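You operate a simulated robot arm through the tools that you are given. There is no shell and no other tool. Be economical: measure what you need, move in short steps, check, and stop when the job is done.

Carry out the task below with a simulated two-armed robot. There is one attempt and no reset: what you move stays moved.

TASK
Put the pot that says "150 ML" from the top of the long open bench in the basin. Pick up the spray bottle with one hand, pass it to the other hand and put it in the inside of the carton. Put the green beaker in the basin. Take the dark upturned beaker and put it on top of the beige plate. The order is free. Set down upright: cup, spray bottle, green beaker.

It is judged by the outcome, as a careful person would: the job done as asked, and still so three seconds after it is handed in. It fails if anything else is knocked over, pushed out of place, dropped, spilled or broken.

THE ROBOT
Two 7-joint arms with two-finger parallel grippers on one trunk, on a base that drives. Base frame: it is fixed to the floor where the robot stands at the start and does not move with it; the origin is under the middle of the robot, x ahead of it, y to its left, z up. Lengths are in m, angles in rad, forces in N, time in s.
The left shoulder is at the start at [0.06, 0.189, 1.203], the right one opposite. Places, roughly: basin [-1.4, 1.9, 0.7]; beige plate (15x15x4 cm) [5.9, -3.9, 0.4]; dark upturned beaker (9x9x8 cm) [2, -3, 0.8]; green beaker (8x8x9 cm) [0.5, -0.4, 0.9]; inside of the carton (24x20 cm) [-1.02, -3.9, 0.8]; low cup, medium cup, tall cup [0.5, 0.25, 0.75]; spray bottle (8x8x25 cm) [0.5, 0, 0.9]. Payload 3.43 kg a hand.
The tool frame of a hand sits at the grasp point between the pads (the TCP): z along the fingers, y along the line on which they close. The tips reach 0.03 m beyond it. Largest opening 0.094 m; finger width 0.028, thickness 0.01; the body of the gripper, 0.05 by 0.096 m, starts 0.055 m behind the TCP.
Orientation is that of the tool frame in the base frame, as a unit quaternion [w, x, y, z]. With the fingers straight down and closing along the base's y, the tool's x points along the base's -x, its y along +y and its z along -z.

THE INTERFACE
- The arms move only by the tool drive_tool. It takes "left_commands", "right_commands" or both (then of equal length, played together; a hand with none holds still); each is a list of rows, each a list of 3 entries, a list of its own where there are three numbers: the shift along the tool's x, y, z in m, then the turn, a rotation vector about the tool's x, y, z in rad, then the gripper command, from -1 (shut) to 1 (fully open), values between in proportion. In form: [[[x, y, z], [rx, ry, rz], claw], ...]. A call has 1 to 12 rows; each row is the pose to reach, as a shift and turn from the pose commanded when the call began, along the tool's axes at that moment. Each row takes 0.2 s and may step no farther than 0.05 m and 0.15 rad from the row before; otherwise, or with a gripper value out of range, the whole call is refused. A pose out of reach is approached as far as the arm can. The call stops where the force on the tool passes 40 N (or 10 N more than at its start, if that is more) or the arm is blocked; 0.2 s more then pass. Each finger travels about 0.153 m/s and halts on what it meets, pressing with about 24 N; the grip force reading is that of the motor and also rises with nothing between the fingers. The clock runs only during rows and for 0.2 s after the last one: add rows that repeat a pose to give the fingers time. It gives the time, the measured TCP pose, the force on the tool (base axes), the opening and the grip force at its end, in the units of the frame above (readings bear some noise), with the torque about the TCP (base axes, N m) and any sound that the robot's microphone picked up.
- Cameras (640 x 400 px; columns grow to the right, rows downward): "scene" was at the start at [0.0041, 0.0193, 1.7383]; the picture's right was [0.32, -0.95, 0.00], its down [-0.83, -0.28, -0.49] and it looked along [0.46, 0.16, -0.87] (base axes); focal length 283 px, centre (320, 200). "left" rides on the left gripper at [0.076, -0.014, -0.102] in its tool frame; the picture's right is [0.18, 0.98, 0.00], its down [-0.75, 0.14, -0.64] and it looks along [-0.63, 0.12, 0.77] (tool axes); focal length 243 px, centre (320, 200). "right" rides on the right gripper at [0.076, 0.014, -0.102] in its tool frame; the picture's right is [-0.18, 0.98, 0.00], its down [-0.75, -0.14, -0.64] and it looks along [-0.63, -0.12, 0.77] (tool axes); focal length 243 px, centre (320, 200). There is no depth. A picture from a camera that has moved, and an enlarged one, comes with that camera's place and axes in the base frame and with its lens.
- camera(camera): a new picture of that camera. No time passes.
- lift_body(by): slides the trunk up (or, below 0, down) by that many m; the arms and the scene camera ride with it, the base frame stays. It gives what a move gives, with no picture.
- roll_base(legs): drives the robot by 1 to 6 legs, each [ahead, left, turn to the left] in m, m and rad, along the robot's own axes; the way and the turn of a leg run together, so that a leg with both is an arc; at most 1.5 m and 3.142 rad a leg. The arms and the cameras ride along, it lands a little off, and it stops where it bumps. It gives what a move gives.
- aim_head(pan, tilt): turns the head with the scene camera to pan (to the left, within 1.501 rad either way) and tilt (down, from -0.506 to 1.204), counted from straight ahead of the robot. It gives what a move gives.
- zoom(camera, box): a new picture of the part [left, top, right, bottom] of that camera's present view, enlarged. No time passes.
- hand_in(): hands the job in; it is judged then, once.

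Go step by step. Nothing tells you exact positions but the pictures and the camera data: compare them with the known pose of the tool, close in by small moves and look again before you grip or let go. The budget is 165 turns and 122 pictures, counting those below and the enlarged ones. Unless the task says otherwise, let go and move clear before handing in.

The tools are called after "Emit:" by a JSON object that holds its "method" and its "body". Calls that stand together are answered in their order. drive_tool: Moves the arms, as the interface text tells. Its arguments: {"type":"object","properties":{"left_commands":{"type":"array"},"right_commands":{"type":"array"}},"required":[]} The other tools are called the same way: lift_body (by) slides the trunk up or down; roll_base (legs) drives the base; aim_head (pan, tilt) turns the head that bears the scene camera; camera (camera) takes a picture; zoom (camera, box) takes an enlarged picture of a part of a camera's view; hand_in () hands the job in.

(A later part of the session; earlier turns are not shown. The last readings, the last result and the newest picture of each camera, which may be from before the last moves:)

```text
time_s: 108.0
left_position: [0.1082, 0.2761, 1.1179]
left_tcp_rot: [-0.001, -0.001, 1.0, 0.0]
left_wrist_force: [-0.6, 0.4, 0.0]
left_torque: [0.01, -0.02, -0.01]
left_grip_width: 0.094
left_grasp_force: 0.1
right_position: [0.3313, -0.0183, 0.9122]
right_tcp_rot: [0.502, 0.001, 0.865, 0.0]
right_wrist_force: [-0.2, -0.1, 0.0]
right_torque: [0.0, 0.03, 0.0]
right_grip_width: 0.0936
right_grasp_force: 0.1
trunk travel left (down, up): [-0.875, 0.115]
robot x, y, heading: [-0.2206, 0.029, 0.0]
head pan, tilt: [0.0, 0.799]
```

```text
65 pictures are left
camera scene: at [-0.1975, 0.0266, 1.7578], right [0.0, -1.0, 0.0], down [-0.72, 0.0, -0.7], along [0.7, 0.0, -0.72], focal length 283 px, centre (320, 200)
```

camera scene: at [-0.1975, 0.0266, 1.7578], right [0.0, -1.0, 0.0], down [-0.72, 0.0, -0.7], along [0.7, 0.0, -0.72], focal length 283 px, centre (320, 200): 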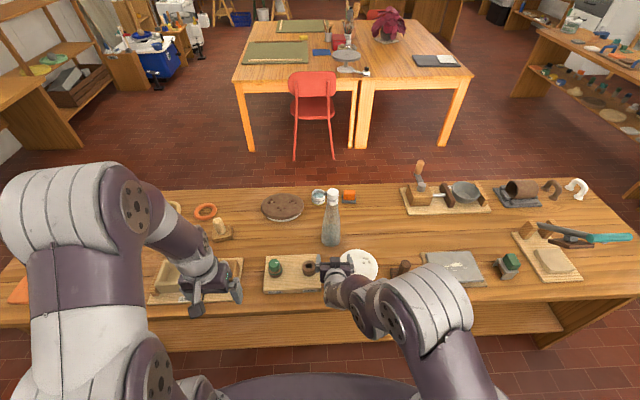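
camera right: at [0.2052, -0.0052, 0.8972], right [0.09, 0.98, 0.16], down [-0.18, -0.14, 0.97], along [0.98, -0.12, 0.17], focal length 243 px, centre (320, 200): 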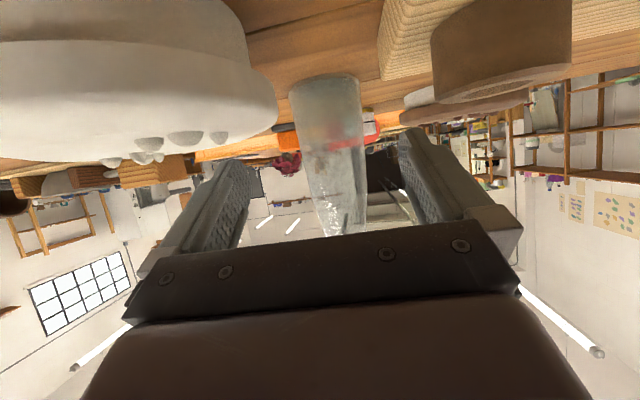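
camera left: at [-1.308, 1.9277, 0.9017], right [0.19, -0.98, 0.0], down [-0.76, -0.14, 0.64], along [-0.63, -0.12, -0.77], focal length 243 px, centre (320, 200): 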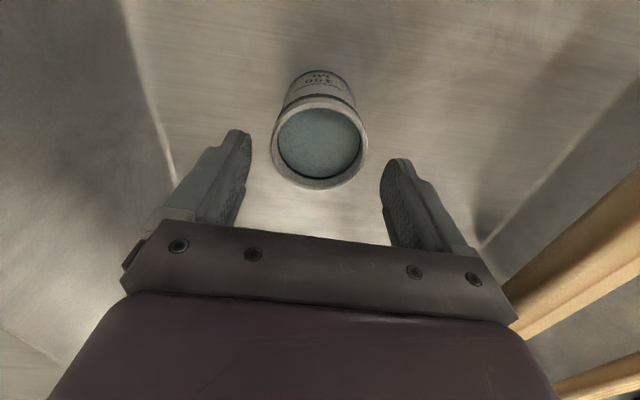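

The plate top is near z 0.855 and the ring near 0.88, so I raise the hand slightly to 0.927 and then slide forward around the bottle.

Emit:
{"method": "drive_tool", "body": {"right_commands": [[[-0.013, 0.001, -0.0075], [0, 0, 0], 1], [[-0.027, 0.001, 0.0175], [0, 0, 0], 1], [[-0.041, 0.001, 0.0425], [0, 0, 0], 1], [[-0.056, 0.001, 0.0675], [0, 0, 0], 1], [[-0.07, 0.001, 0.0925], [0, 0, 0], 1], [[-0.07, 0.001, 0.0925], [0, 0, 0], 1]]}}

Emit:
{"method": "camera", "body": {"camera": "right"}}

Emit:
{"method": "zoom", "body": {"camera": "scene", "box": [240, 170, 440, 295]}}

```text
time_s: 109.4
left_position: [0.1088, 0.2774, 1.1178]
left_tcp_rot: [-0.002, -0.001, 1.0, 0.0]
left_wrist_force: [-0.5, 0.3, 0.1]
left_torque: [0.0, -0.01, 0.0]
left_grip_width: 0.0938
left_grasp_force: 0.1
right_position: [0.4469, -0.0152, 0.9289]
right_tcp_rot: [0.502, 0.0, 0.865, 0.001]
right_wrist_force: [-1.1, 0.2, 0.3]
right_torque: [0.03, 0.0, 0.01]
right_grip_width: 0.0941
right_grasp_force: 0.1
trunk travel left (down, up): [-0.875, 0.115]
robot x, y, heading: [-0.2187, 0.0283, 0.005]
head pan, tilt: [0.0, 0.799]
```

```text
64 pictures are left
camera right: at [0.3201, -0.0028, 0.9134], right [0.09, 0.98, 0.16], down [-0.18, -0.14, 0.97], along [0.98, -0.12, 0.17], focal length 243 px, centre (320, 200)
```

right: 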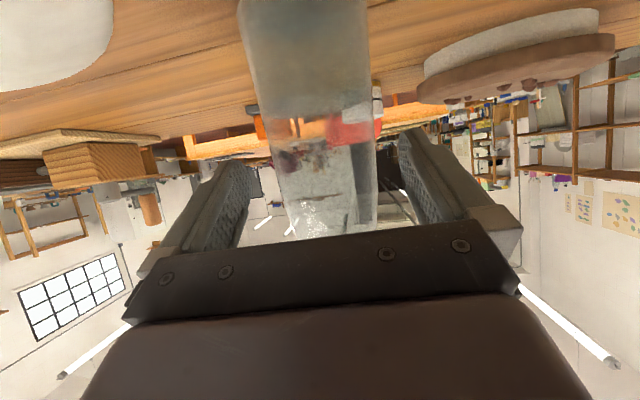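

```text
3.20 times, centred on (340, 232) of scene
camera zoom: at [-0.1976, 0.0266, 1.7578], right [0.0, -1.0, 0.0], down [-0.72, 0.0, -0.7], along [0.7, 0.0, -0.72], focal length 905 px, centre (256, 96)
```

zoom: 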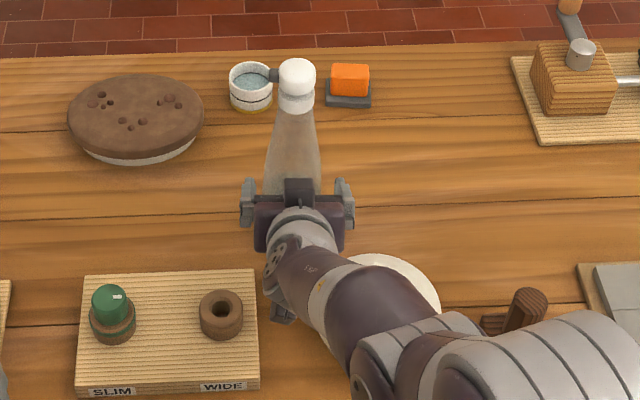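

The bottle is well centred between the fingers. I advance the last 6 cm and close on it.

Emit:
{"method": "drive_tool", "body": {"right_commands": [[[-0.007, 0, 0.0125], [0, 0, 0], 1], [[-0.014, 0, 0.025], [0, 0, 0], 1], [[-0.021, 0, 0.0375], [0, 0, 0], 1], [[-0.029, 0, 0.05], [0, 0, 0], 1], [[-0.029, 0, 0.05], [0, 0, 0], 1], [[-0.029, 0, 0.05], [0, 0, 0], 0.5], [[-0.029, 0, 0.05], [0, 0, 0], -0.3], [[-0.029, 0, 0.05], [0, 0, 0], -1], [[-0.029, 0, 0.05], [0, 0, 0], -1], [[-0.029, 0, 0.05], [0, 0, 0], -1]]}}

Emit:
{"method": "zoom", "body": {"camera": "scene", "box": [240, 170, 440, 295]}}

```text
time_s: 111.6
left_position: [0.1077, 0.2779, 1.1184]
left_tcp_rot: [-0.003, -0.001, 1.0, 0.0]
left_wrist_force: [0.2, 1.0, -0.5]
left_torque: [-0.02, 0.01, -0.03]
left_grip_width: 0.0943
left_grasp_force: 0.0
right_position: [0.504, -0.0163, 0.9287]
right_tcp_rot: [0.501, 0.0, 0.865, 0.001]
right_wrist_force: [-0.4, 0.9, 0.9]
right_torque: [0.01, -0.22, 0.01]
right_grip_width: 0.0724
right_grasp_force: 24.3
trunk travel left (down, up): [-0.875, 0.115]
robot x, y, heading: [-0.2217, 0.0253, 0.005]
head pan, tilt: [0.0, 0.799]
```

```text
3.20 times, centred on (340, 232) of scene
camera zoom: at [-0.197, 0.0266, 1.7578], right [0.0, -1.0, 0.0], down [-0.72, 0.0, -0.7], along [0.7, 0.0, -0.72], focal length 905 px, centre (256, 96)
```

zoom: 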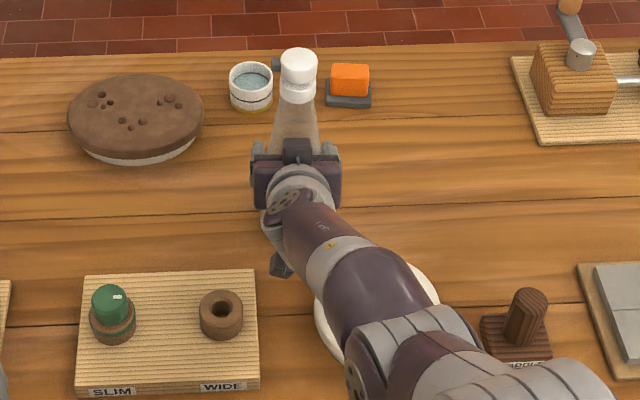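

The bottle appears to have shifted slightly forward as the fingers closed. I look from the hand camera before lifting.

Emit:
{"method": "camera", "body": {"camera": "right"}}

Emit:
{"method": "zoom", "body": {"camera": "scene", "box": [290, 170, 370, 220]}}

```text
61 pictures are left
camera right: at [0.3767, -0.0026, 0.9143], right [0.09, 0.98, 0.16], down [-0.18, -0.14, 0.97], along [0.98, -0.12, 0.17], focal length 243 px, centre (320, 200)
```

right: 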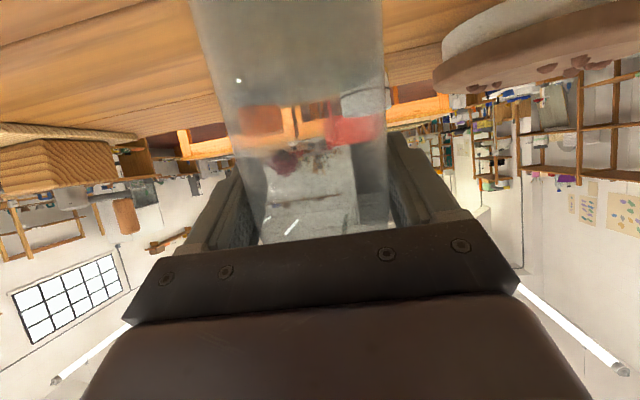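

```text
8.00 times, centred on (330, 195) of scene
camera zoom: at [-0.197, 0.0266, 1.7578], right [0.0, -1.0, 0.0], down [-0.72, 0.0, -0.7], along [0.7, 0.0, -0.72], focal length 2264 px, centre (240, 240)
```

zoom: 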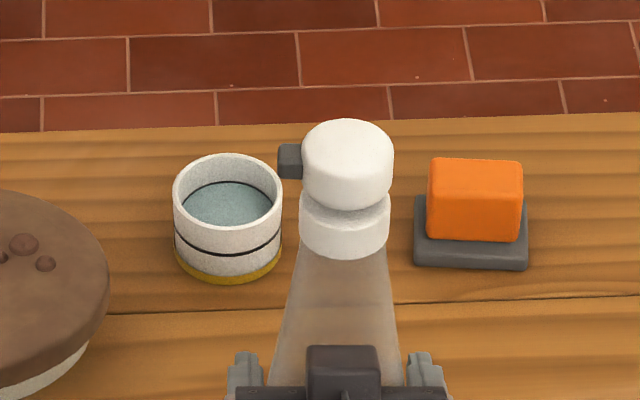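

The bottle only slid about a centimetre forward and is upright. I lift it slowly by 2 cm and check the hold.

Emit:
{"method": "drive_tool", "body": {"right_commands": [[[-0.0035, 0, -0.002], [0, 0, 0], -1], [[-0.007, 0, -0.004], [0, 0, 0], -1], [[-0.0105, 0, -0.006], [0, 0, 0], -1], [[-0.014, 0, -0.008], [0, 0, 0], -1], [[-0.0175, 0, -0.01], [0, 0, 0], -1]]}}

Emit:
{"method": "camera", "body": {"camera": "right"}}

Emit:
{"method": "camera", "body": {"camera": "scene"}}

```text
time_s: 112.8
left_position: [0.1083, 0.2762, 1.1184]
left_tcp_rot: [-0.002, 0.0, 1.0, 0.001]
left_wrist_force: [-0.2, 0.7, 0.2]
left_torque: [-0.01, 0.02, -0.03]
left_grip_width: 0.0942
left_grasp_force: 0.1
right_position: [0.5051, -0.0156, 0.9475]
right_tcp_rot: [0.501, -0.001, 0.865, 0.002]
right_wrist_force: [-0.4, 0.5, -6.6]
right_torque: [0.0, -0.09, -0.01]
right_grip_width: 0.0724
right_grasp_force: 24.0
trunk travel left (down, up): [-0.875, 0.115]
robot x, y, heading: [-0.2204, 0.026, 0.007]
head pan, tilt: [0.0, 0.799]
```

```text
59 pictures are left
camera right: at [0.3773, -0.0031, 0.933], right [0.09, 0.98, 0.16], down [-0.18, -0.14, 0.97], along [0.98, -0.12, 0.17], focal length 243 px, centre (320, 200)
```

right: 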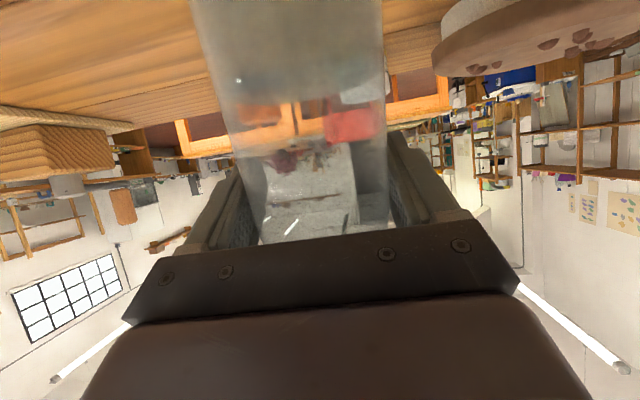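

```text
58 pictures are left
camera scene: at [-0.196, 0.0265, 1.7578], right [0.0, -1.0, 0.0], down [-0.72, 0.0, -0.7], along [0.7, 0.0, -0.72], focal length 283 px, centre (320, 200)
```

scene: 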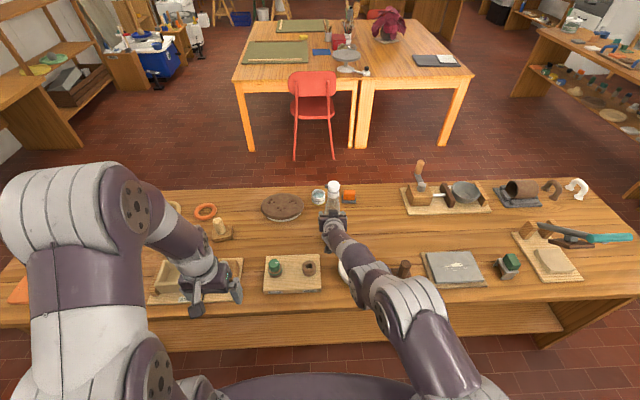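

It holds 6.6 N with no slip. I lift further and draw the bottle back toward the robot where the left hand can reach its cap.

Emit:
{"method": "drive_tool", "body": {"right_commands": [[[-0.013, 0, -0.0075], [0, 0, 0], -1], [[-0.026, 0, -0.015], [0, 0, 0], -1], [[-0.039, 0, -0.0225], [0, 0, 0], -1], [[-0.052, 0, -0.03], [0, 0, 0], -1], [[-0.059, 0, -0.045], [0, 0, 0], -1], [[-0.06, 0, -0.065], [0, 0, 0], -1], [[-0.055, 0, -0.09], [0, 0, 0], -1], [[-0.045, 0, -0.115], [0, 0, 0], -1], [[-0.033, 0, -0.14], [0, 0, 0], -1], [[-0.02, 0, -0.163], [0, 0, 0], -1], [[-0.008, 0, -0.183], [0, 0, 0], -1], [[0, 0, -0.195], [0, 0, 0], -1]]}}

Emit:
{"method": "camera", "body": {"camera": "scene"}}

Emit:
{"method": "camera", "body": {"camera": "right"}}

```text
time_s: 115.4
left_position: [0.1096, 0.2769, 1.1189]
left_tcp_rot: [-0.002, -0.001, 1.0, -0.001]
left_wrist_force: [-0.1, 0.3, 0.7]
left_torque: [0.03, 0.02, -0.04]
left_grip_width: 0.0939
left_grasp_force: 0.0
right_position: [0.3354, -0.0145, 1.0451]
right_tcp_rot: [0.502, -0.001, 0.865, 0.002]
right_wrist_force: [0.5, -0.5, -4.6]
right_torque: [-0.04, -0.01, -0.02]
right_grip_width: 0.0724
right_grasp_force: 24.4
right hand out of reach, approached as far as the arm can: row 9, 10
trunk travel left (down, up): [-0.875, 0.115]
robot x, y, heading: [-0.2247, 0.0253, -0.0]
head pan, tilt: [0.0, 0.799]
```

```text
57 pictures are left
camera scene: at [-0.1964, 0.0264, 1.7578], right [0.0, -1.0, 0.0], down [-0.72, 0.0, -0.7], along [0.7, 0.0, -0.72], focal length 283 px, centre (320, 200)
```

scene: 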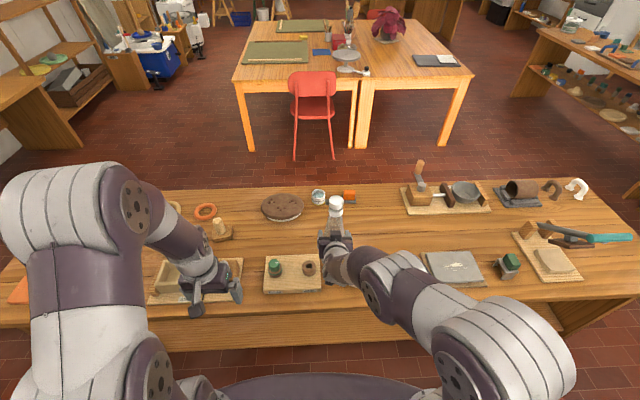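

```text
56 pictures are left
camera right: at [0.2081, -0.0016, 1.0304], right [0.09, 0.98, 0.16], down [-0.18, -0.14, 0.97], along [0.98, -0.12, 0.17], focal length 243 px, centre (320, 200)
```

right: 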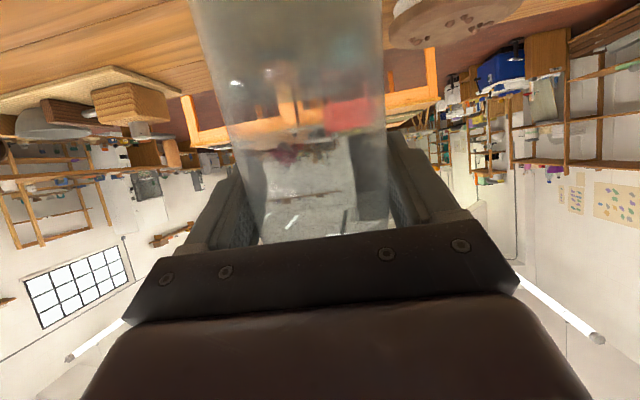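

The left arm still cannot reach that far, so I swing the right hand to point left-forward while bringing the bottle closer, to about (0.20, 0.02).

Emit:
{"method": "drive_tool", "body": {"right_commands": [[[0.007, 0.0035, -0.012], [-0.074, 0, -0.0425], -1], [[0.0135, 0.007, -0.0234], [-0.147, 0, -0.085], -1], [[0.02, 0.0105, -0.035], [-0.221, 0, -0.1275], -1], [[0.027, 0.014, -0.047], [-0.294, 0, -0.17], -1], [[0.034, 0.0175, -0.0585], [-0.368, 0, -0.2125], -1], [[0.0405, 0.021, -0.07], [-0.442, 0, -0.255], -1], [[0.047, 0.0245, -0.082], [-0.515, 0, -0.2975], -1], [[0.054, 0.028, -0.0936], [-0.589, 0, -0.34], -1], [[0.061, 0.0315, -0.105], [-0.662, 0, -0.3825], -1], [[0.0675, 0.035, -0.117], [-0.736, 0, -0.425], -1]]}}

Emit:
{"method": "camera", "body": {"camera": "scene"}}

```text
time_s: 117.8
left_position: [0.1096, 0.2759, 1.1168]
left_tcp_rot: [-0.002, -0.001, 1.0, 0.0]
left_wrist_force: [0.4, 1.0, 0.4]
left_torque: [0.0, 0.0, -0.01]
left_grip_width: 0.0941
left_grasp_force: 0.1
right_position: [0.1133, 0.1382, 1.0784]
right_tcp_rot: [0.489, -0.32, 0.796, 0.158]
right_wrist_force: [-0.5, -0.1, -4.9]
right_torque: [0.07, -0.05, 0.0]
right_grip_width: 0.0724
right_grasp_force: 23.8
right hand out of reach, approached as far as the arm can: row 3, 4, 5, 6, 7, 8, 9, 10
trunk travel left (down, up): [-0.875, 0.115]
robot x, y, heading: [-0.2223, 0.0252, -0.0]
head pan, tilt: [0.0, 0.799]
stopped in row 10 (right hand): the arm was blocked; the commanded pose is now the measured one
```

```text
55 pictures are left
camera scene: at [-0.195, 0.0264, 1.7578], right [0.0, -1.0, 0.0], down [-0.72, 0.0, -0.7], along [0.7, 0.0, -0.72], focal length 283 px, centre (320, 200)
```

scene: 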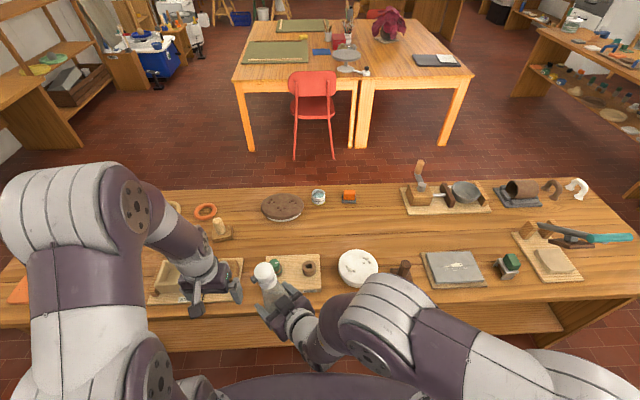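

The right arm hit its inner limit, though the bottle is still nearly upright and held. I back away from the bench and then push the hand out to a roomier spot in free air.

Emit:
{"method": "roll_base", "body": {"legs": [[-0.45, 0, 0]]}}

Emit:
{"method": "drive_tool", "body": {"right_commands": [[[0.014, -0.0158, 0.0184], [0, 0.003, 0.007], -1], [[0.028, -0.0315, 0.0368], [0, 0.006, 0.014], -1], [[0.042, -0.0473, 0.0552], [0, 0.01, 0.021], -1], [[0.056, -0.063, 0.0736], [0, 0.013, 0.028], -1], [[0.07, -0.0788, 0.092], [0, 0.016, 0.035], -1], [[0.084, -0.0945, 0.1104], [0, 0.019, 0.042], -1], [[0.098, -0.11, 0.1288], [0, 0.022, 0.049], -1], [[0.112, -0.126, 0.1472], [0, 0.026, 0.056], -1], [[0.126, -0.142, 0.1656], [0, 0.029, 0.062], -1], [[0.14, -0.1575, 0.184], [0, 0.032, 0.069], -1], [[0.14, -0.1575, 0.184], [0, 0.032, 0.069], -1]]}}

Emit:
{"method": "camera", "body": {"camera": "scene"}}

```text
time_s: 120.5
left_position: [-0.341, 0.2787, 1.1177]
left_tcp_rot: [-0.002, -0.006, 1.0, 0.001]
left_wrist_force: [0.6, 1.0, -0.3]
left_torque: [0.03, -0.01, 0.0]
left_grip_width: 0.094
left_grasp_force: 0.1
right_position: [-0.3355, 0.1402, 1.0781]
right_tcp_rot: [0.488, -0.325, 0.794, 0.161]
right_wrist_force: [0.8, -0.8, -6.5]
right_torque: [0.02, 0.0, 0.0]
right_grip_width: 0.0724
right_grasp_force: 23.7
trunk travel left (down, up): [-0.875, 0.115]
robot x, y, heading: [-0.6656, 0.0225, 0.014]
head pan, tilt: [0.0, 0.799]
```

```text
time_s: 123.1
left_position: [-0.3415, 0.2776, 1.1176]
left_tcp_rot: [-0.001, -0.008, 1.0, 0.0]
left_wrist_force: [-0.6, 0.0, -0.7]
left_torque: [0.0, 0.01, 0.0]
left_grip_width: 0.0938
left_grasp_force: 0.0
right_position: [-0.2487, 0.2101, 0.93]
right_tcp_rot: [0.494, -0.282, 0.802, 0.181]
right_wrist_force: [0.1, -0.6, -6.3]
right_torque: [0.02, -0.02, -0.01]
right_grip_width: 0.072
right_grasp_force: 24.7
right hand out of reach, approached as far as the arm can: row 1, 2, 3, 4, 5, 6, 7, 8, 9, 10, 11
trunk travel left (down, up): [-0.875, 0.115]
robot x, y, heading: [-0.6641, 0.0258, 0.008]
head pan, tilt: [0.0, 0.799]
stopped in row 11 (right hand): the arm was blocked; the commanded pose is now the measured one
```

```text
54 pictures are left
camera scene: at [-0.6436, 0.0238, 1.7578], right [0.01, -1.0, 0.0], down [-0.72, -0.01, -0.7], along [0.7, 0.01, -0.72], focal length 283 px, centre (320, 200)
```

scene: 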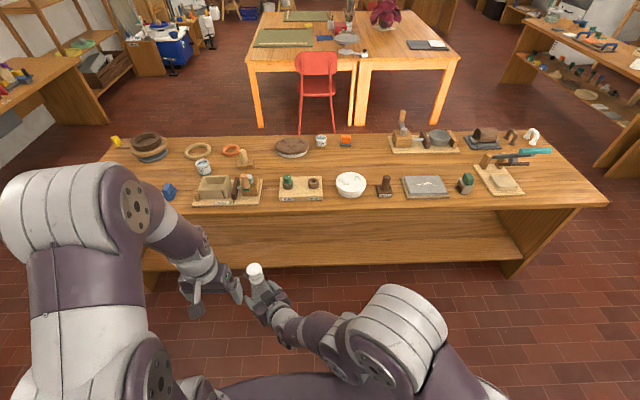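

The hand is stuck against a joint limit in this turned posture. I turn it back to point straight ahead while moving it out to a free spot in front of the robot.

Emit:
{"method": "drive_tool", "body": {"right_commands": [[[0.0085, -0.0183, 0.0072], [0.061, 0.0055, 0.0315], -1], [[0.017, -0.0365, 0.0143], [0.122, 0.011, 0.063], -1], [[0.0254, -0.0548, 0.0215], [0.183, 0.0165, 0.0944], -1], [[0.0339, -0.073, 0.0286], [0.244, 0.022, 0.126], -1], [[0.0424, -0.0913, 0.0358], [0.305, 0.0275, 0.157], -1], [[0.0508, -0.1096, 0.043], [0.366, 0.033, 0.189], -1], [[0.0593, -0.1278, 0.05], [0.427, 0.0384, 0.22], -1], [[0.0678, -0.146, 0.0573], [0.488, 0.044, 0.252], -1], [[0.0762, -0.1643, 0.0644], [0.549, 0.0494, 0.283], -1], [[0.0847, -0.1826, 0.0716], [0.6096, 0.0549, 0.3147], -1], [[0.0847, -0.1826, 0.0716], [0.6096, 0.0549, 0.3147], -1]]}}

Emit:
{"method": "camera", "body": {"camera": "scene"}}

```text
time_s: 124.2
left_position: [-0.3412, 0.2786, 1.1182]
left_tcp_rot: [-0.001, -0.007, 1.0, 0.0]
left_wrist_force: [0.6, 0.3, -0.9]
left_torque: [0.0, 0.01, 0.02]
left_grip_width: 0.0942
left_grasp_force: 0.1
right_position: [-0.1679, 0.1979, 0.949]
right_tcp_rot: [0.541, -0.16, 0.814, 0.139]
right_wrist_force: [0.7, 0.5, -6.2]
right_torque: [0.02, -0.07, 0.02]
right_grip_width: 0.0719
right_grasp_force: 24.2
trunk travel left (down, up): [-0.875, 0.115]
robot x, y, heading: [-0.6682, 0.0238, 0.011]
head pan, tilt: [0.0, 0.799]
stopped in row 5 (right hand): the arm was blocked; the commanded pose is now the measured one
```

```text
53 pictures are left
camera scene: at [-0.6432, 0.0238, 1.7578], right [0.01, -1.0, 0.0], down [-0.72, -0.01, -0.7], along [0.7, 0.01, -0.72], focal length 283 px, centre (320, 200)
```

scene: 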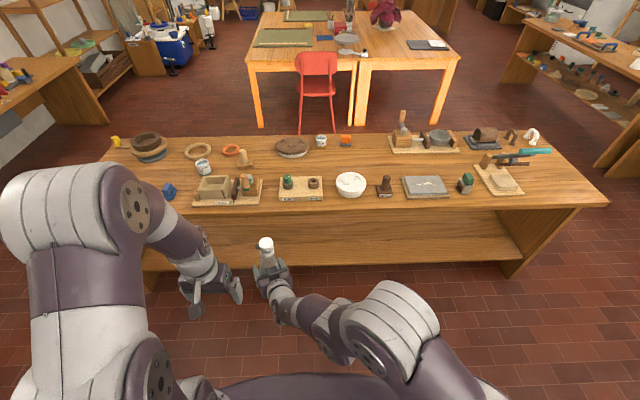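

It moved most of the way before stopping. I continue the same correction in smaller steps.

Emit:
{"method": "drive_tool", "body": {"right_commands": [[[0.0064, -0.012, 0.0046], [0.034, 0.01, 0.012], -1], [[0.0129, -0.024, 0.0093], [0.067, 0.021, 0.023], -1], [[0.0193, -0.036, 0.0139], [0.101, 0.031, 0.035], -1], [[0.0257, -0.048, 0.0186], [0.135, 0.041, 0.046], -1], [[0.0321, -0.06, 0.0232], [0.168, 0.052, 0.058], -1], [[0.0386, -0.072, 0.0279], [0.202, 0.062, 0.07], -1], [[0.045, -0.084, 0.0325], [0.236, 0.072, 0.081], -1], [[0.0514, -0.0965, 0.0371], [0.269, 0.083, 0.093], -1], [[0.0578, -0.1085, 0.0418], [0.303, 0.093, 0.104], -1], [[0.0643, -0.12, 0.0464], [0.337, 0.103, 0.116], -1], [[0.0707, -0.1326, 0.051], [0.37, 0.114, 0.127], -1], [[0.0771, -0.1447, 0.0557], [0.404, 0.124, 0.139], -1]]}}

Emit:
{"method": "camera", "body": {"camera": "scene"}}

```text
time_s: 125.5
left_position: [-0.3403, 0.2773, 1.1168]
left_tcp_rot: [-0.002, -0.007, 1.0, 0.0]
left_wrist_force: [0.2, 0.4, 0.9]
left_torque: [0.02, 0.03, -0.01]
left_grip_width: 0.094
left_grasp_force: 0.1
right_position: [-0.1519, 0.1313, 0.8742]
right_tcp_rot: [0.496, -0.099, 0.861, 0.06]
right_wrist_force: [3.0, 0.9, -4.0]
right_torque: [0.0, 0.0, -0.03]
right_grip_width: 0.0709
right_grasp_force: 24.1
trunk travel left (down, up): [-0.875, 0.115]
robot x, y, heading: [-0.6671, 0.0254, 0.013]
head pan, tilt: [0.0, 0.799]
stopped in row 6 (right hand): the force on the tool passed its limit (the readings are from after the stop); the commanded pose is now the measured one
```

```text
52 pictures are left
camera scene: at [-0.6422, 0.023, 1.7576], right [0.01, -1.0, 0.0], down [-0.72, -0.01, -0.7], along [0.7, 0.01, -0.72], focal length 283 px, centre (320, 200)
```

scene: 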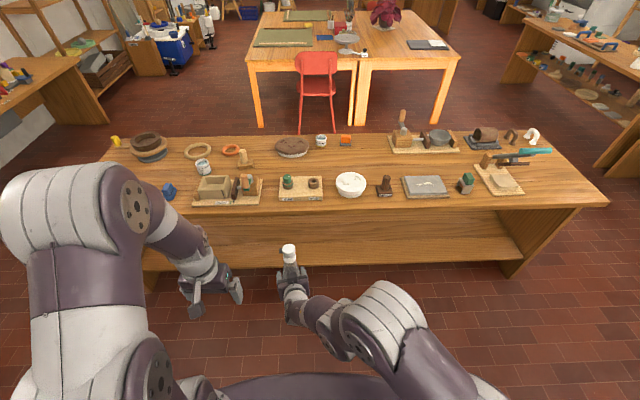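

The bottle is upright again and in a good place, about (-0.15, 0.13). I look closer at the cap to plan the left grasp.

Emit:
{"method": "zoom", "body": {"camera": "scene", "box": [230, 230, 350, 305]}}

Emit:
{"method": "camera", "body": {"camera": "left"}}

```text
5.33 times, centred on (290, 268) of scene
camera zoom: at [-0.6422, 0.023, 1.7576], right [0.01, -1.0, 0.0], down [-0.72, -0.01, -0.7], along [0.7, 0.01, -0.72], focal length 1509 px, centre (480, -160)
```

zoom: 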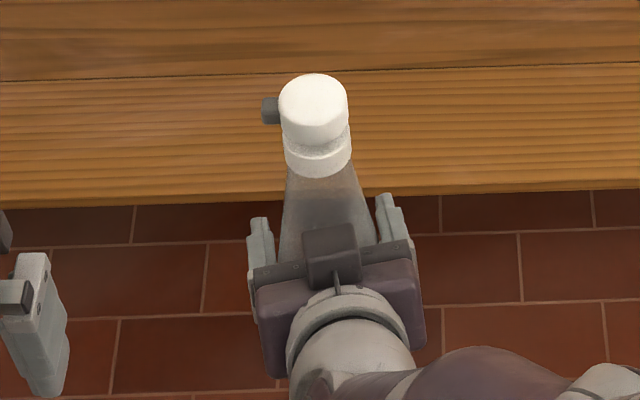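

```text
50 pictures are left
camera left: at [-0.4168, 0.2607, 1.2199], right [-0.2, 0.98, 0.0], down [0.75, 0.15, 0.64], along [0.63, 0.13, -0.77], focal length 243 px, centre (320, 200)
```

left: 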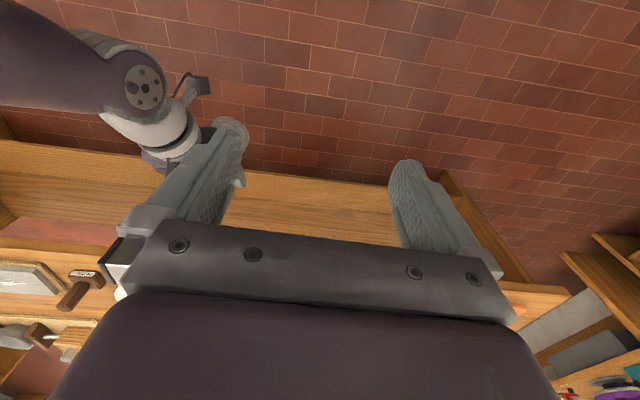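

The cap top is near z 1.03 at about (-0.143, 0.127). I bring the left hand over it while turning it so its fingers close across the nozzle direction.

Emit:
{"method": "drive_tool", "body": {"left_commands": [[[-0.01, -0.005, -0.01], [0, 0, 0.134], 1], [[-0.03, -0.02, -0.02], [0, 0, 0.267], 1], [[-0.05, -0.035, -0.03], [0, 0, 0.4], 1], [[-0.07, -0.05, -0.03], [0, 0, 0.534], 1], [[-0.09, -0.065, -0.03], [0, 0, 0.668], 1], [[-0.11, -0.08, -0.03], [0, 0, 0.8], 1], [[-0.13, -0.1, -0.03], [0, 0, 0.935], 1], [[-0.155, -0.12, -0.03], [0, 0, 1.07], 1], [[-0.18, -0.135, -0.03], [0, 0, 1.2], 1], [[-0.197, -0.15, -0.03], [0, 0, 1.336], 1], [[-0.197, -0.15, -0.03], [0, 0, 1.336], 1]]}}

Emit:
{"method": "camera", "body": {"camera": "left"}}

Emit:
{"method": "zoom", "body": {"camera": "scene", "box": [200, 180, 400, 305]}}

```text
time_s: 127.9
left_position: [-0.1431, 0.1304, 1.1477]
left_tcp_rot: [-0.001, 0.615, 0.789, -0.001]
left_wrist_force: [0.4, -0.2, 0.3]
left_torque: [0.0, 0.03, 0.01]
left_grip_width: 0.0939
left_grasp_force: 0.0
right_position: [-0.1513, 0.1321, 0.8777]
right_tcp_rot: [0.498, -0.098, 0.859, 0.061]
right_wrist_force: [-1.0, 0.0, -5.5]
right_torque: [0.01, -0.07, 0.0]
right_grip_width: 0.0709
right_grasp_force: 23.8
trunk travel left (down, up): [-0.875, 0.115]
robot x, y, heading: [-0.6695, 0.0268, 0.014]
head pan, tilt: [0.0, 0.799]
```

```text
49 pictures are left
camera left: at [-0.175, 0.1996, 1.2505], right [0.91, 0.42, 0.0], down [0.32, -0.7, 0.64], along [0.27, -0.58, -0.77], focal length 243 px, centre (320, 200)
```

left: 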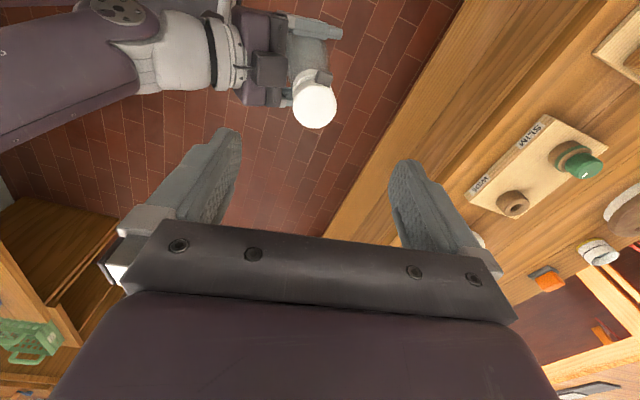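

```text
3.20 times, centred on (300, 242) of scene
camera zoom: at [-0.6441, 0.0241, 1.7578], right [0.01, -1.0, 0.0], down [-0.72, -0.01, -0.7], along [0.7, 0.01, -0.72], focal length 905 px, centre (384, 64)
```

zoom: 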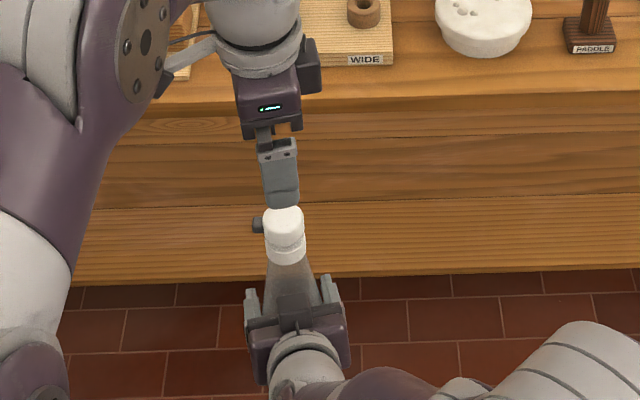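

The cap top is at about (-0.149, 0.131, 1.027). I lower the left hand around it without closing yet.

Emit:
{"method": "drive_tool", "body": {"left_commands": [[[0.002, -0.0056, 0.02], [0, 0, 0], 0.6], [[0.002, -0.0056, 0.045], [0, 0, 0], 0.6], [[0.002, -0.0056, 0.07], [0, 0, 0], 0.6], [[0.002, -0.0056, 0.09], [0, 0, 0], 0.6], [[0.002, -0.0056, 0.105], [0, 0, 0], 0.6], [[0.002, -0.0056, 0.12], [0, 0, 0], 0.6], [[0.002, -0.0056, 0.136], [0, 0, 0], 0.6], [[0.002, -0.0056, 0.136], [0, 0, 0], 0.6]]}}

Emit:
{"method": "camera", "body": {"camera": "left"}}

Emit:
{"method": "zoom", "body": {"camera": "scene", "box": [230, 205, 350, 280]}}

```text
time_s: 129.7
left_position: [-0.1494, 0.1325, 1.0116]
left_tcp_rot: [-0.001, 0.614, 0.789, -0.001]
left_wrist_force: [-0.5, -0.3, 0.3]
left_torque: [0.03, 0.0, -0.01]
left_grip_width: 0.0749
left_grasp_force: 0.0
right_position: [-0.1513, 0.1309, 0.8789]
right_tcp_rot: [0.498, -0.098, 0.86, 0.06]
right_wrist_force: [-0.3, -0.2, -5.4]
right_torque: [0.01, -0.08, -0.03]
right_grip_width: 0.0707
right_grasp_force: 24.0
trunk travel left (down, up): [-0.875, 0.115]
robot x, y, heading: [-0.667, 0.0219, 0.009]
head pan, tilt: [0.0, 0.799]
```

```text
47 pictures are left
camera left: at [-0.1819, 0.2003, 1.114], right [0.91, 0.42, 0.0], down [0.32, -0.7, 0.64], along [0.27, -0.58, -0.77], focal length 243 px, centre (320, 200)
```

left: 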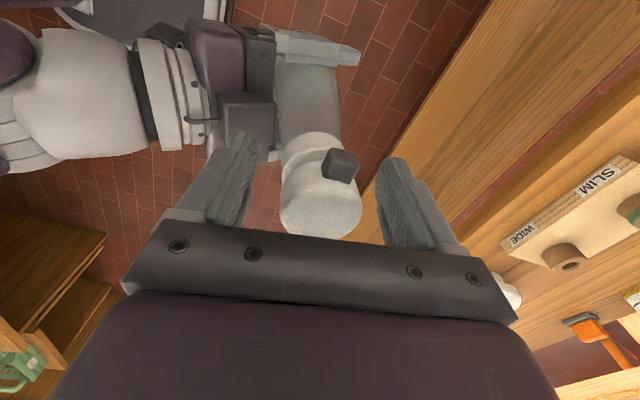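

```text
5.33 times, centred on (290, 242) of scene
camera zoom: at [-0.6438, 0.0238, 1.7578], right [0.01, -1.0, 0.0], down [-0.72, -0.01, -0.7], along [0.7, 0.01, -0.72], focal length 1509 px, centre (480, -27)
```

zoom: 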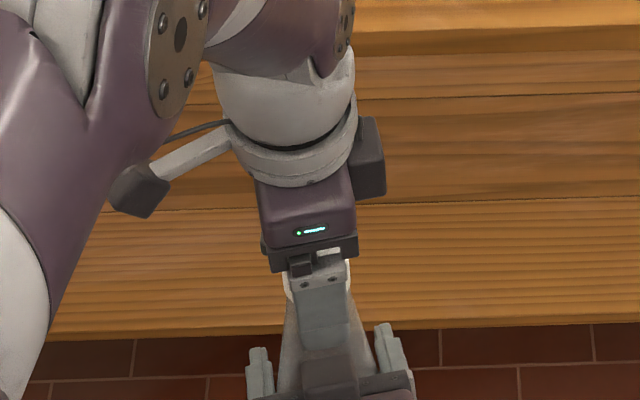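

The cap sits between the fingers with the nozzle out of their way. I close the left hand on the cap.

Emit:
{"method": "drive_tool", "body": {"left_commands": [[[0, 0, 0], [0, 0, 0], 0.2], [[0, 0, 0], [0, 0, 0], -0.3], [[0, 0, 0], [0, 0, 0], -1], [[0, 0, 0], [0, 0, 0], -1], [[0, 0, 0], [0, 0, 0], -1]]}}

Emit:
{"method": "camera", "body": {"camera": "left"}}

```text
time_s: 130.9
left_position: [-0.1501, 0.1318, 1.0111]
left_tcp_rot: [-0.002, 0.615, 0.789, -0.001]
left_wrist_force: [-10.4, -2.8, 3.5]
left_torque: [-0.3, 1.17, 0.0]
left_grip_width: 0.0426
left_grasp_force: 24.3
right_position: [-0.1504, 0.1325, 0.8785]
right_tcp_rot: [0.499, -0.098, 0.859, 0.061]
right_wrist_force: [11.4, 3.1, -8.9]
right_torque: [-0.1, 0.11, 0.01]
right_grip_width: 0.0706
right_grasp_force: 23.6
trunk travel left (down, up): [-0.875, 0.115]
robot x, y, heading: [-0.6698, 0.0242, 0.012]
head pan, tilt: [0.0, 0.799]
```

```text
45 pictures are left
camera left: at [-0.1822, 0.2004, 1.1138], right [0.91, 0.42, 0.0], down [0.33, -0.7, 0.64], along [0.27, -0.58, -0.77], focal length 243 px, centre (320, 200)
```

left: 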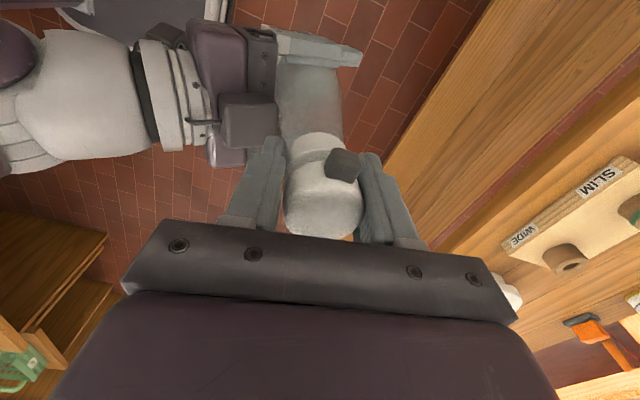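

The cap is held at 0.043 m. Now I open the right hand gradually and check that the left holds the weight.

Emit:
{"method": "drive_tool", "body": {"right_commands": [[[0, 0, 0], [0, 0, 0], 0.5], [[0, 0, 0], [0, 0, 0], 0.6], [[0, 0, 0], [0, 0, 0], 0.8], [[0, 0, 0], [0, 0, 0], 1], [[0, 0, 0], [0, 0, 0], 1]]}}

Emit:
{"method": "camera", "body": {"camera": "left"}}

```text
time_s: 132.1
left_position: [-0.149, 0.1305, 1.012]
left_tcp_rot: [-0.001, 0.614, 0.789, -0.001]
left_wrist_force: [0.0, 1.2, 0.1]
left_torque: [-0.02, 0.0, -0.03]
left_grip_width: 0.0391
left_grasp_force: 24.0
right_position: [-0.152, 0.1306, 0.8777]
right_tcp_rot: [0.498, -0.098, 0.86, 0.061]
right_wrist_force: [0.1, -0.7, 0.0]
right_torque: [-0.03, 0.02, 0.04]
right_grip_width: 0.094
right_grasp_force: 0.1
trunk travel left (down, up): [-0.875, 0.115]
robot x, y, heading: [-0.6679, 0.025, 0.014]
head pan, tilt: [0.0, 0.799]
```

```text
44 pictures are left
camera left: at [-0.1818, 0.2003, 1.1141], right [0.91, 0.42, 0.0], down [0.32, -0.7, 0.64], along [0.27, -0.58, -0.77], focal length 243 px, centre (320, 200)
```

left: 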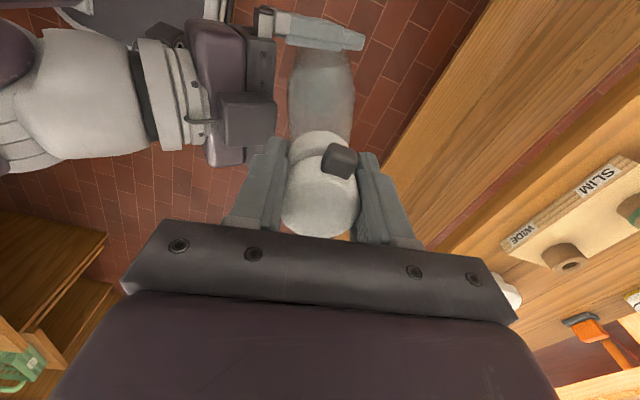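

Neither wrist reports the bottle's weight, which is odd. I check from the scene camera and read the forces again.

Emit:
{"method": "drive_tool", "body": {"left_commands": [[[0, 0, 0], [0, 0, 0], -1], [[0, 0, 0], [0, 0, 0], -1]]}}

Emit:
{"method": "zoom", "body": {"camera": "scene", "box": [200, 180, 400, 305]}}

Emit:
{"method": "zoom", "body": {"camera": "left", "box": [240, 0, 440, 125]}}

```text
time_s: 132.7
left_position: [-0.1482, 0.1314, 1.0119]
left_tcp_rot: [-0.001, 0.614, 0.789, -0.001]
left_wrist_force: [0.3, -0.8, 0.7]
left_torque: [-0.04, -0.01, 0.0]
left_grip_width: 0.0394
left_grasp_force: 24.3
right_position: [-0.1505, 0.1318, 0.8777]
right_tcp_rot: [0.498, -0.098, 0.859, 0.061]
right_wrist_force: [-0.1, 0.3, -0.1]
right_torque: [0.0, 0.03, -0.01]
right_grip_width: 0.0942
right_grasp_force: 0.1
trunk travel left (down, up): [-0.875, 0.115]
robot x, y, heading: [-0.6705, 0.0272, 0.014]
head pan, tilt: [0.0, 0.799]
```

```text
3.20 times, centred on (300, 242) of scene
camera zoom: at [-0.6435, 0.0238, 1.7578], right [0.01, -1.0, 0.0], down [-0.72, -0.01, -0.7], along [0.7, 0.01, -0.72], focal length 905 px, centre (384, 64)
```

zoom: 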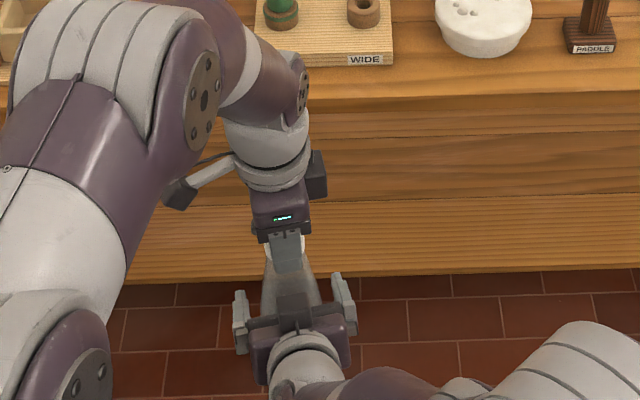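

```text
3.20 times, centred on (340, 62) of left
camera zoom: at [-0.1818, 0.2003, 1.1141], right [0.91, 0.42, 0.0], down [0.32, -0.7, 0.64], along [0.27, -0.58, -0.77], focal length 776 px, centre (256, 640)
```

zoom: 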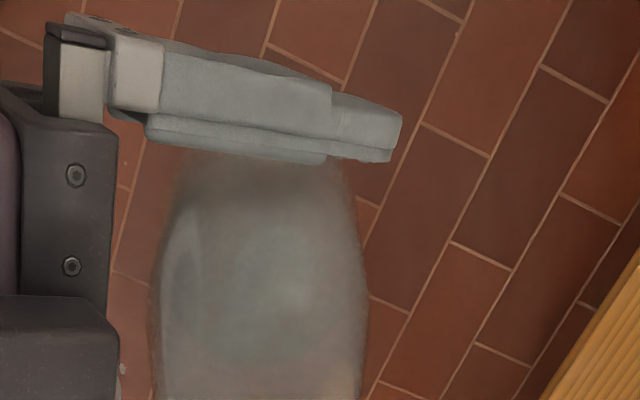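

The bottle hangs from the left hand between the open right fingers. I draw them apart slowly, left forward and up a bit, right backward.

Emit:
{"method": "drive_tool", "body": {"left_commands": [[[0, 0.005, -0.002], [0, 0, 0], -1], [[0, 0.012, -0.004], [0, 0, 0], -1], [[0, 0.02, -0.006], [0, 0, 0], -1], [[0, 0.028, -0.008], [0, 0, 0], -1], [[0, 0.036, -0.01], [0, 0, 0], -1], [[0, 0.044, -0.012], [0, 0, 0], -1], [[0, 0.052, -0.014], [0, 0, 0], -1], [[0, 0.06, -0.016], [0, 0, 0], -1]], "right_commands": [[[0.002, 0, -0.003], [0, 0, 0], 1], [[0.004, 0, -0.006], [0, 0, 0], 1], [[0.006, 0, -0.01], [0, 0, 0], 1], [[0.008, 0, -0.013], [0, 0, 0], 1], [[0.01, 0, -0.017], [0, 0, 0], 1], [[0.012, 0, -0.02], [0, 0, 0], 1], [[0.014, 0, -0.023], [0, 0, 0], 1], [[0.015, 0, -0.026], [0, 0, 0], 1]]}}

Emit:
{"method": "camera", "body": {"camera": "scene"}}

Emit:
{"method": "camera", "body": {"camera": "right"}}

```text
time_s: 134.7
left_position: [-0.0911, 0.1463, 1.026]
left_tcp_rot: [-0.002, 0.615, 0.789, -0.002]
left_wrist_force: [-0.2, 0.8, -5.1]
left_torque: [-0.02, 0.02, 0.01]
left_grip_width: 0.039
left_grasp_force: 23.6
right_position: [-0.1497, 0.1412, 0.9296]
right_tcp_rot: [0.528, -0.076, 0.842, 0.078]
right_wrist_force: [-0.3, -0.1, 0.0]
right_torque: [0.0, -0.01, 0.01]
right_grip_width: 0.0939
right_grasp_force: 0.0
trunk travel left (down, up): [-0.875, 0.115]
robot x, y, heading: [-0.6665, 0.0236, 0.012]
head pan, tilt: [0.0, 0.799]
stopped in row 8 (right hand): the arm was blocked; the commanded pose is now the measured one
```

```text
41 pictures are left
camera scene: at [-0.6437, 0.0238, 1.7578], right [0.01, -1.0, 0.0], down [-0.72, -0.01, -0.7], along [0.7, 0.01, -0.72], focal length 283 px, centre (320, 200)
```

scene: 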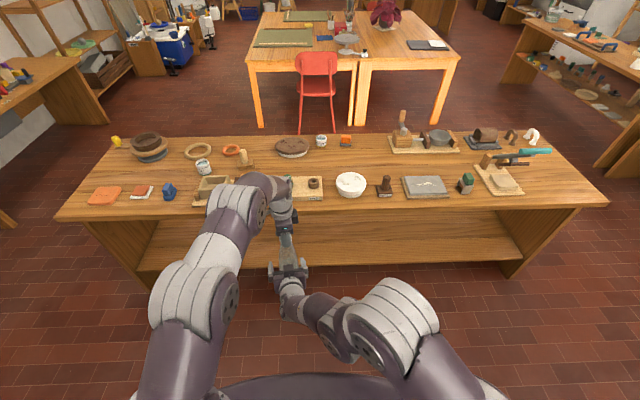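

```text
40 pictures are left
camera right: at [-0.2755, 0.1293, 0.9055], right [-0.13, 0.97, 0.22], down [-0.21, -0.24, 0.95], along [0.97, 0.08, 0.23], focal length 243 px, centre (320, 200)
```

right: 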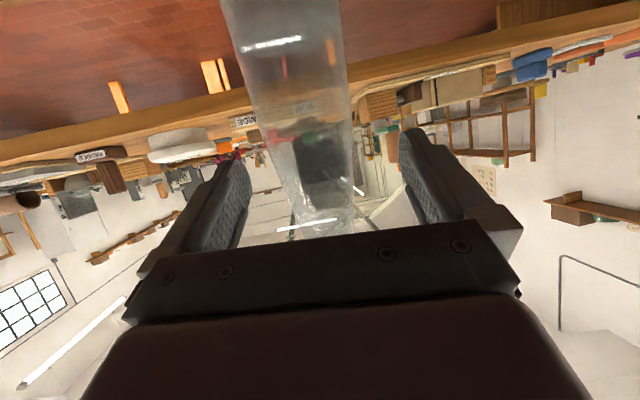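

The left hand now carries the weight (5.1 N). I move the bottle a little more forward, then take the right hand down and to the right, clear of it.

Emit:
{"method": "drive_tool", "body": {"left_commands": [[[0, 0.008, 0], [0, 0, 0], -1], [[0, 0.016, 0], [0, 0, 0], -1], [[0, 0.025, 0], [0, 0, 0], -1], [[0, 0.025, 0], [0, 0, 0], -1], [[0, 0.025, 0], [0, 0, 0], -1], [[0, 0.025, 0], [0, 0, 0], -1], [[0, 0.025, 0], [0, 0, 0], -1], [[0, 0.025, 0], [0, 0, 0], -1], [[0, 0.025, 0], [0, 0, 0], -1], [[0, 0.025, 0], [0, 0, 0], -1]], "right_commands": [[[0, 0, 0], [0, 0, 0], 1], [[0, 0, 0], [0, 0, 0], 1], [[0, 0, 0], [0, 0, 0], 1], [[0.009, -0.01, 0.0], [0, 0, 0], 1], [[0.02, -0.03, 0.001], [0, 0, 0], 1], [[0.032, -0.055, 0.001], [0, 0, 0], 1], [[0.044, -0.08, 0.002], [0, 0, 0], 1], [[0.056, -0.105, 0.002], [0, 0, 0], 1], [[0.068, -0.13, 0.003], [0, 0, 0], 1], [[0.079, -0.15, 0.003], [0, 0, 0], 1]]}}

Emit:
{"method": "camera", "body": {"camera": "scene"}}

```text
time_s: 136.9
left_position: [-0.0656, 0.1506, 1.0267]
left_tcp_rot: [-0.003, 0.614, 0.789, -0.001]
left_wrist_force: [0.0, -0.8, -5.7]
left_torque: [0.0, 0.01, 0.01]
left_grip_width: 0.0392
left_grasp_force: 23.7
right_position: [-0.1333, -0.0004, 0.8488]
right_tcp_rot: [0.527, -0.094, 0.843, 0.049]
right_wrist_force: [-0.5, -0.9, 0.0]
right_torque: [0.04, 0.0, 0.01]
right_grip_width: 0.0939
right_grasp_force: 0.0
right hand out of reach, approached as far as the arm can: row 8, 9, 10
trunk travel left (down, up): [-0.875, 0.115]
robot x, y, heading: [-0.6641, 0.0208, 0.009]
head pan, tilt: [0.0, 0.799]
```

```text
39 pictures are left
camera scene: at [-0.6423, 0.0219, 1.7578], right [0.01, -1.0, 0.0], down [-0.72, -0.01, -0.7], along [0.7, 0.01, -0.72], focal length 283 px, centre (320, 200)
```

scene: 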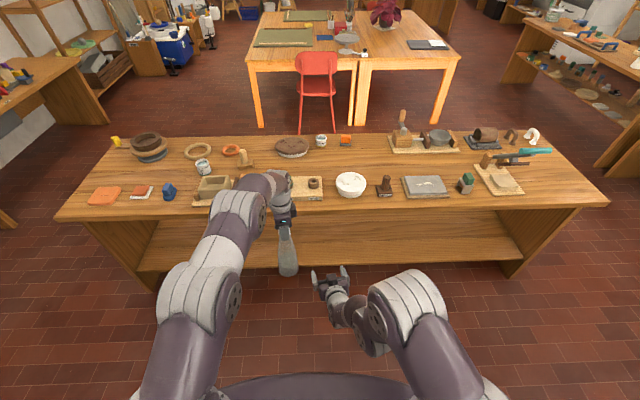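

The handover worked: the bottle hangs in the left hand only. I raise it for travel and turn the right hand back to pointing down.

Emit:
{"method": "drive_tool", "body": {"left_commands": [[[0.004, -0.005, -0.008], [0, 0, 0], -1], [[0.01, -0.012, -0.018], [0, 0, 0], -1], [[0.018, -0.021, -0.028], [0, 0, 0], -1], [[0.026, -0.03, -0.038], [0, 0, 0], -1], [[0.034, -0.039, -0.048], [0, 0, 0], -1], [[0.042, -0.048, -0.058], [0, 0, 0], -1], [[0.05, -0.057, -0.068], [0, 0, 0], -1], [[0.058, -0.067, -0.08], [0, 0, 0], -1], [[0.066, -0.077, -0.092], [0, 0, 0], -1], [[0.073, -0.085, -0.1], [0, 0, 0], -1]], "right_commands": [[[-0.0098, -0.022, -0.0248], [0.01, 0.111, 0.02], 1], [[-0.0195, -0.0441, -0.0495], [0.021, 0.222, 0.04], 1], [[-0.0293, -0.0661, -0.0743], [0.031, 0.334, 0.059], 1], [[-0.039, -0.0882, -0.099], [0.041, 0.445, 0.079], 1], [[-0.0488, -0.1102, -0.1238], [0.052, 0.556, 0.099], 1], [[-0.0585, -0.1322, -0.1485], [0.062, 0.667, 0.119], 1], [[-0.0683, -0.1543, -0.1733], [0.072, 0.778, 0.139], 1], [[-0.078, -0.1763, -0.198], [0.082, 0.89, 0.158], 1], [[-0.0878, -0.1984, -0.2228], [0.093, 1.001, 0.178], 1], [[-0.0975, -0.2204, -0.2475], [0.103, 1.112, 0.198], 1]]}}

Emit:
{"method": "aim_head", "body": {"pan": -1.5, "tilt": 0.45}}

Emit:
{"method": "camera", "body": {"camera": "scene"}}

```text
time_s: 139.1
left_position: [-0.1683, 0.2008, 1.1296]
left_tcp_rot: [-0.002, 0.614, 0.789, -0.001]
left_wrist_force: [0.4, 0.2, -5.4]
left_torque: [-0.05, 0.01, -0.01]
left_grip_width: 0.0395
left_grasp_force: 24.4
right_position: [-0.2703, -0.228, 1.0271]
right_tcp_rot: [0.033, -0.004, 0.999, 0.006]
right_wrist_force: [-0.6, 0.4, -0.4]
right_torque: [0.01, 0.04, 0.03]
right_grip_width: 0.094
right_grasp_force: 0.0
right hand out of reach, approached as far as the arm can: row 1, 2, 3, 4, 5, 6, 9, 10
trunk travel left (down, up): [-0.875, 0.115]
robot x, y, heading: [-0.6679, 0.0268, 0.011]
head pan, tilt: [0.0, 0.799]
```

```text
time_s: 140.7
left_position: [-0.1674, 0.2021, 1.1291]
left_tcp_rot: [0.0, 0.614, 0.789, -0.001]
left_wrist_force: [0.3, 0.3, -6.5]
left_torque: [-0.04, 0.02, -0.03]
left_grip_width: 0.0389
left_grasp_force: 23.5
right_position: [-0.2684, -0.2268, 1.0281]
right_tcp_rot: [0.035, -0.005, 0.999, 0.005]
right_wrist_force: [0.1, 0.4, 0.5]
right_torque: [0.04, -0.01, 0.01]
right_grip_width: 0.0938
right_grasp_force: 0.1
trunk travel left (down, up): [-0.875, 0.115]
robot x, y, heading: [-0.6672, 0.0253, 0.014]
head pan, tilt: [-1.499, 0.45]
```

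```text
38 pictures are left
camera scene: at [-0.7163, -0.0689, 1.7883], right [-1.0, -0.09, 0.0], down [-0.04, 0.43, -0.9], along [0.08, -0.9, -0.44], focal length 283 px, centre (320, 200)
```

scene: 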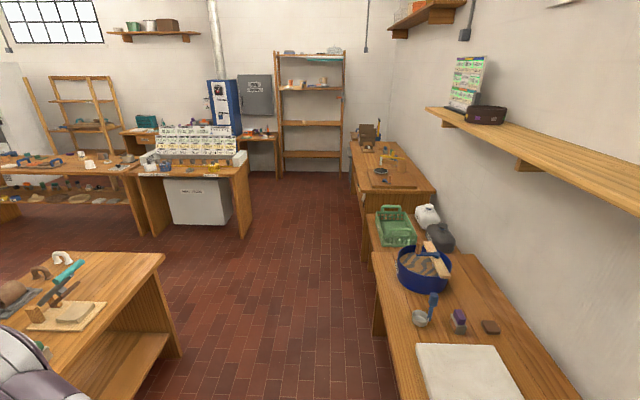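

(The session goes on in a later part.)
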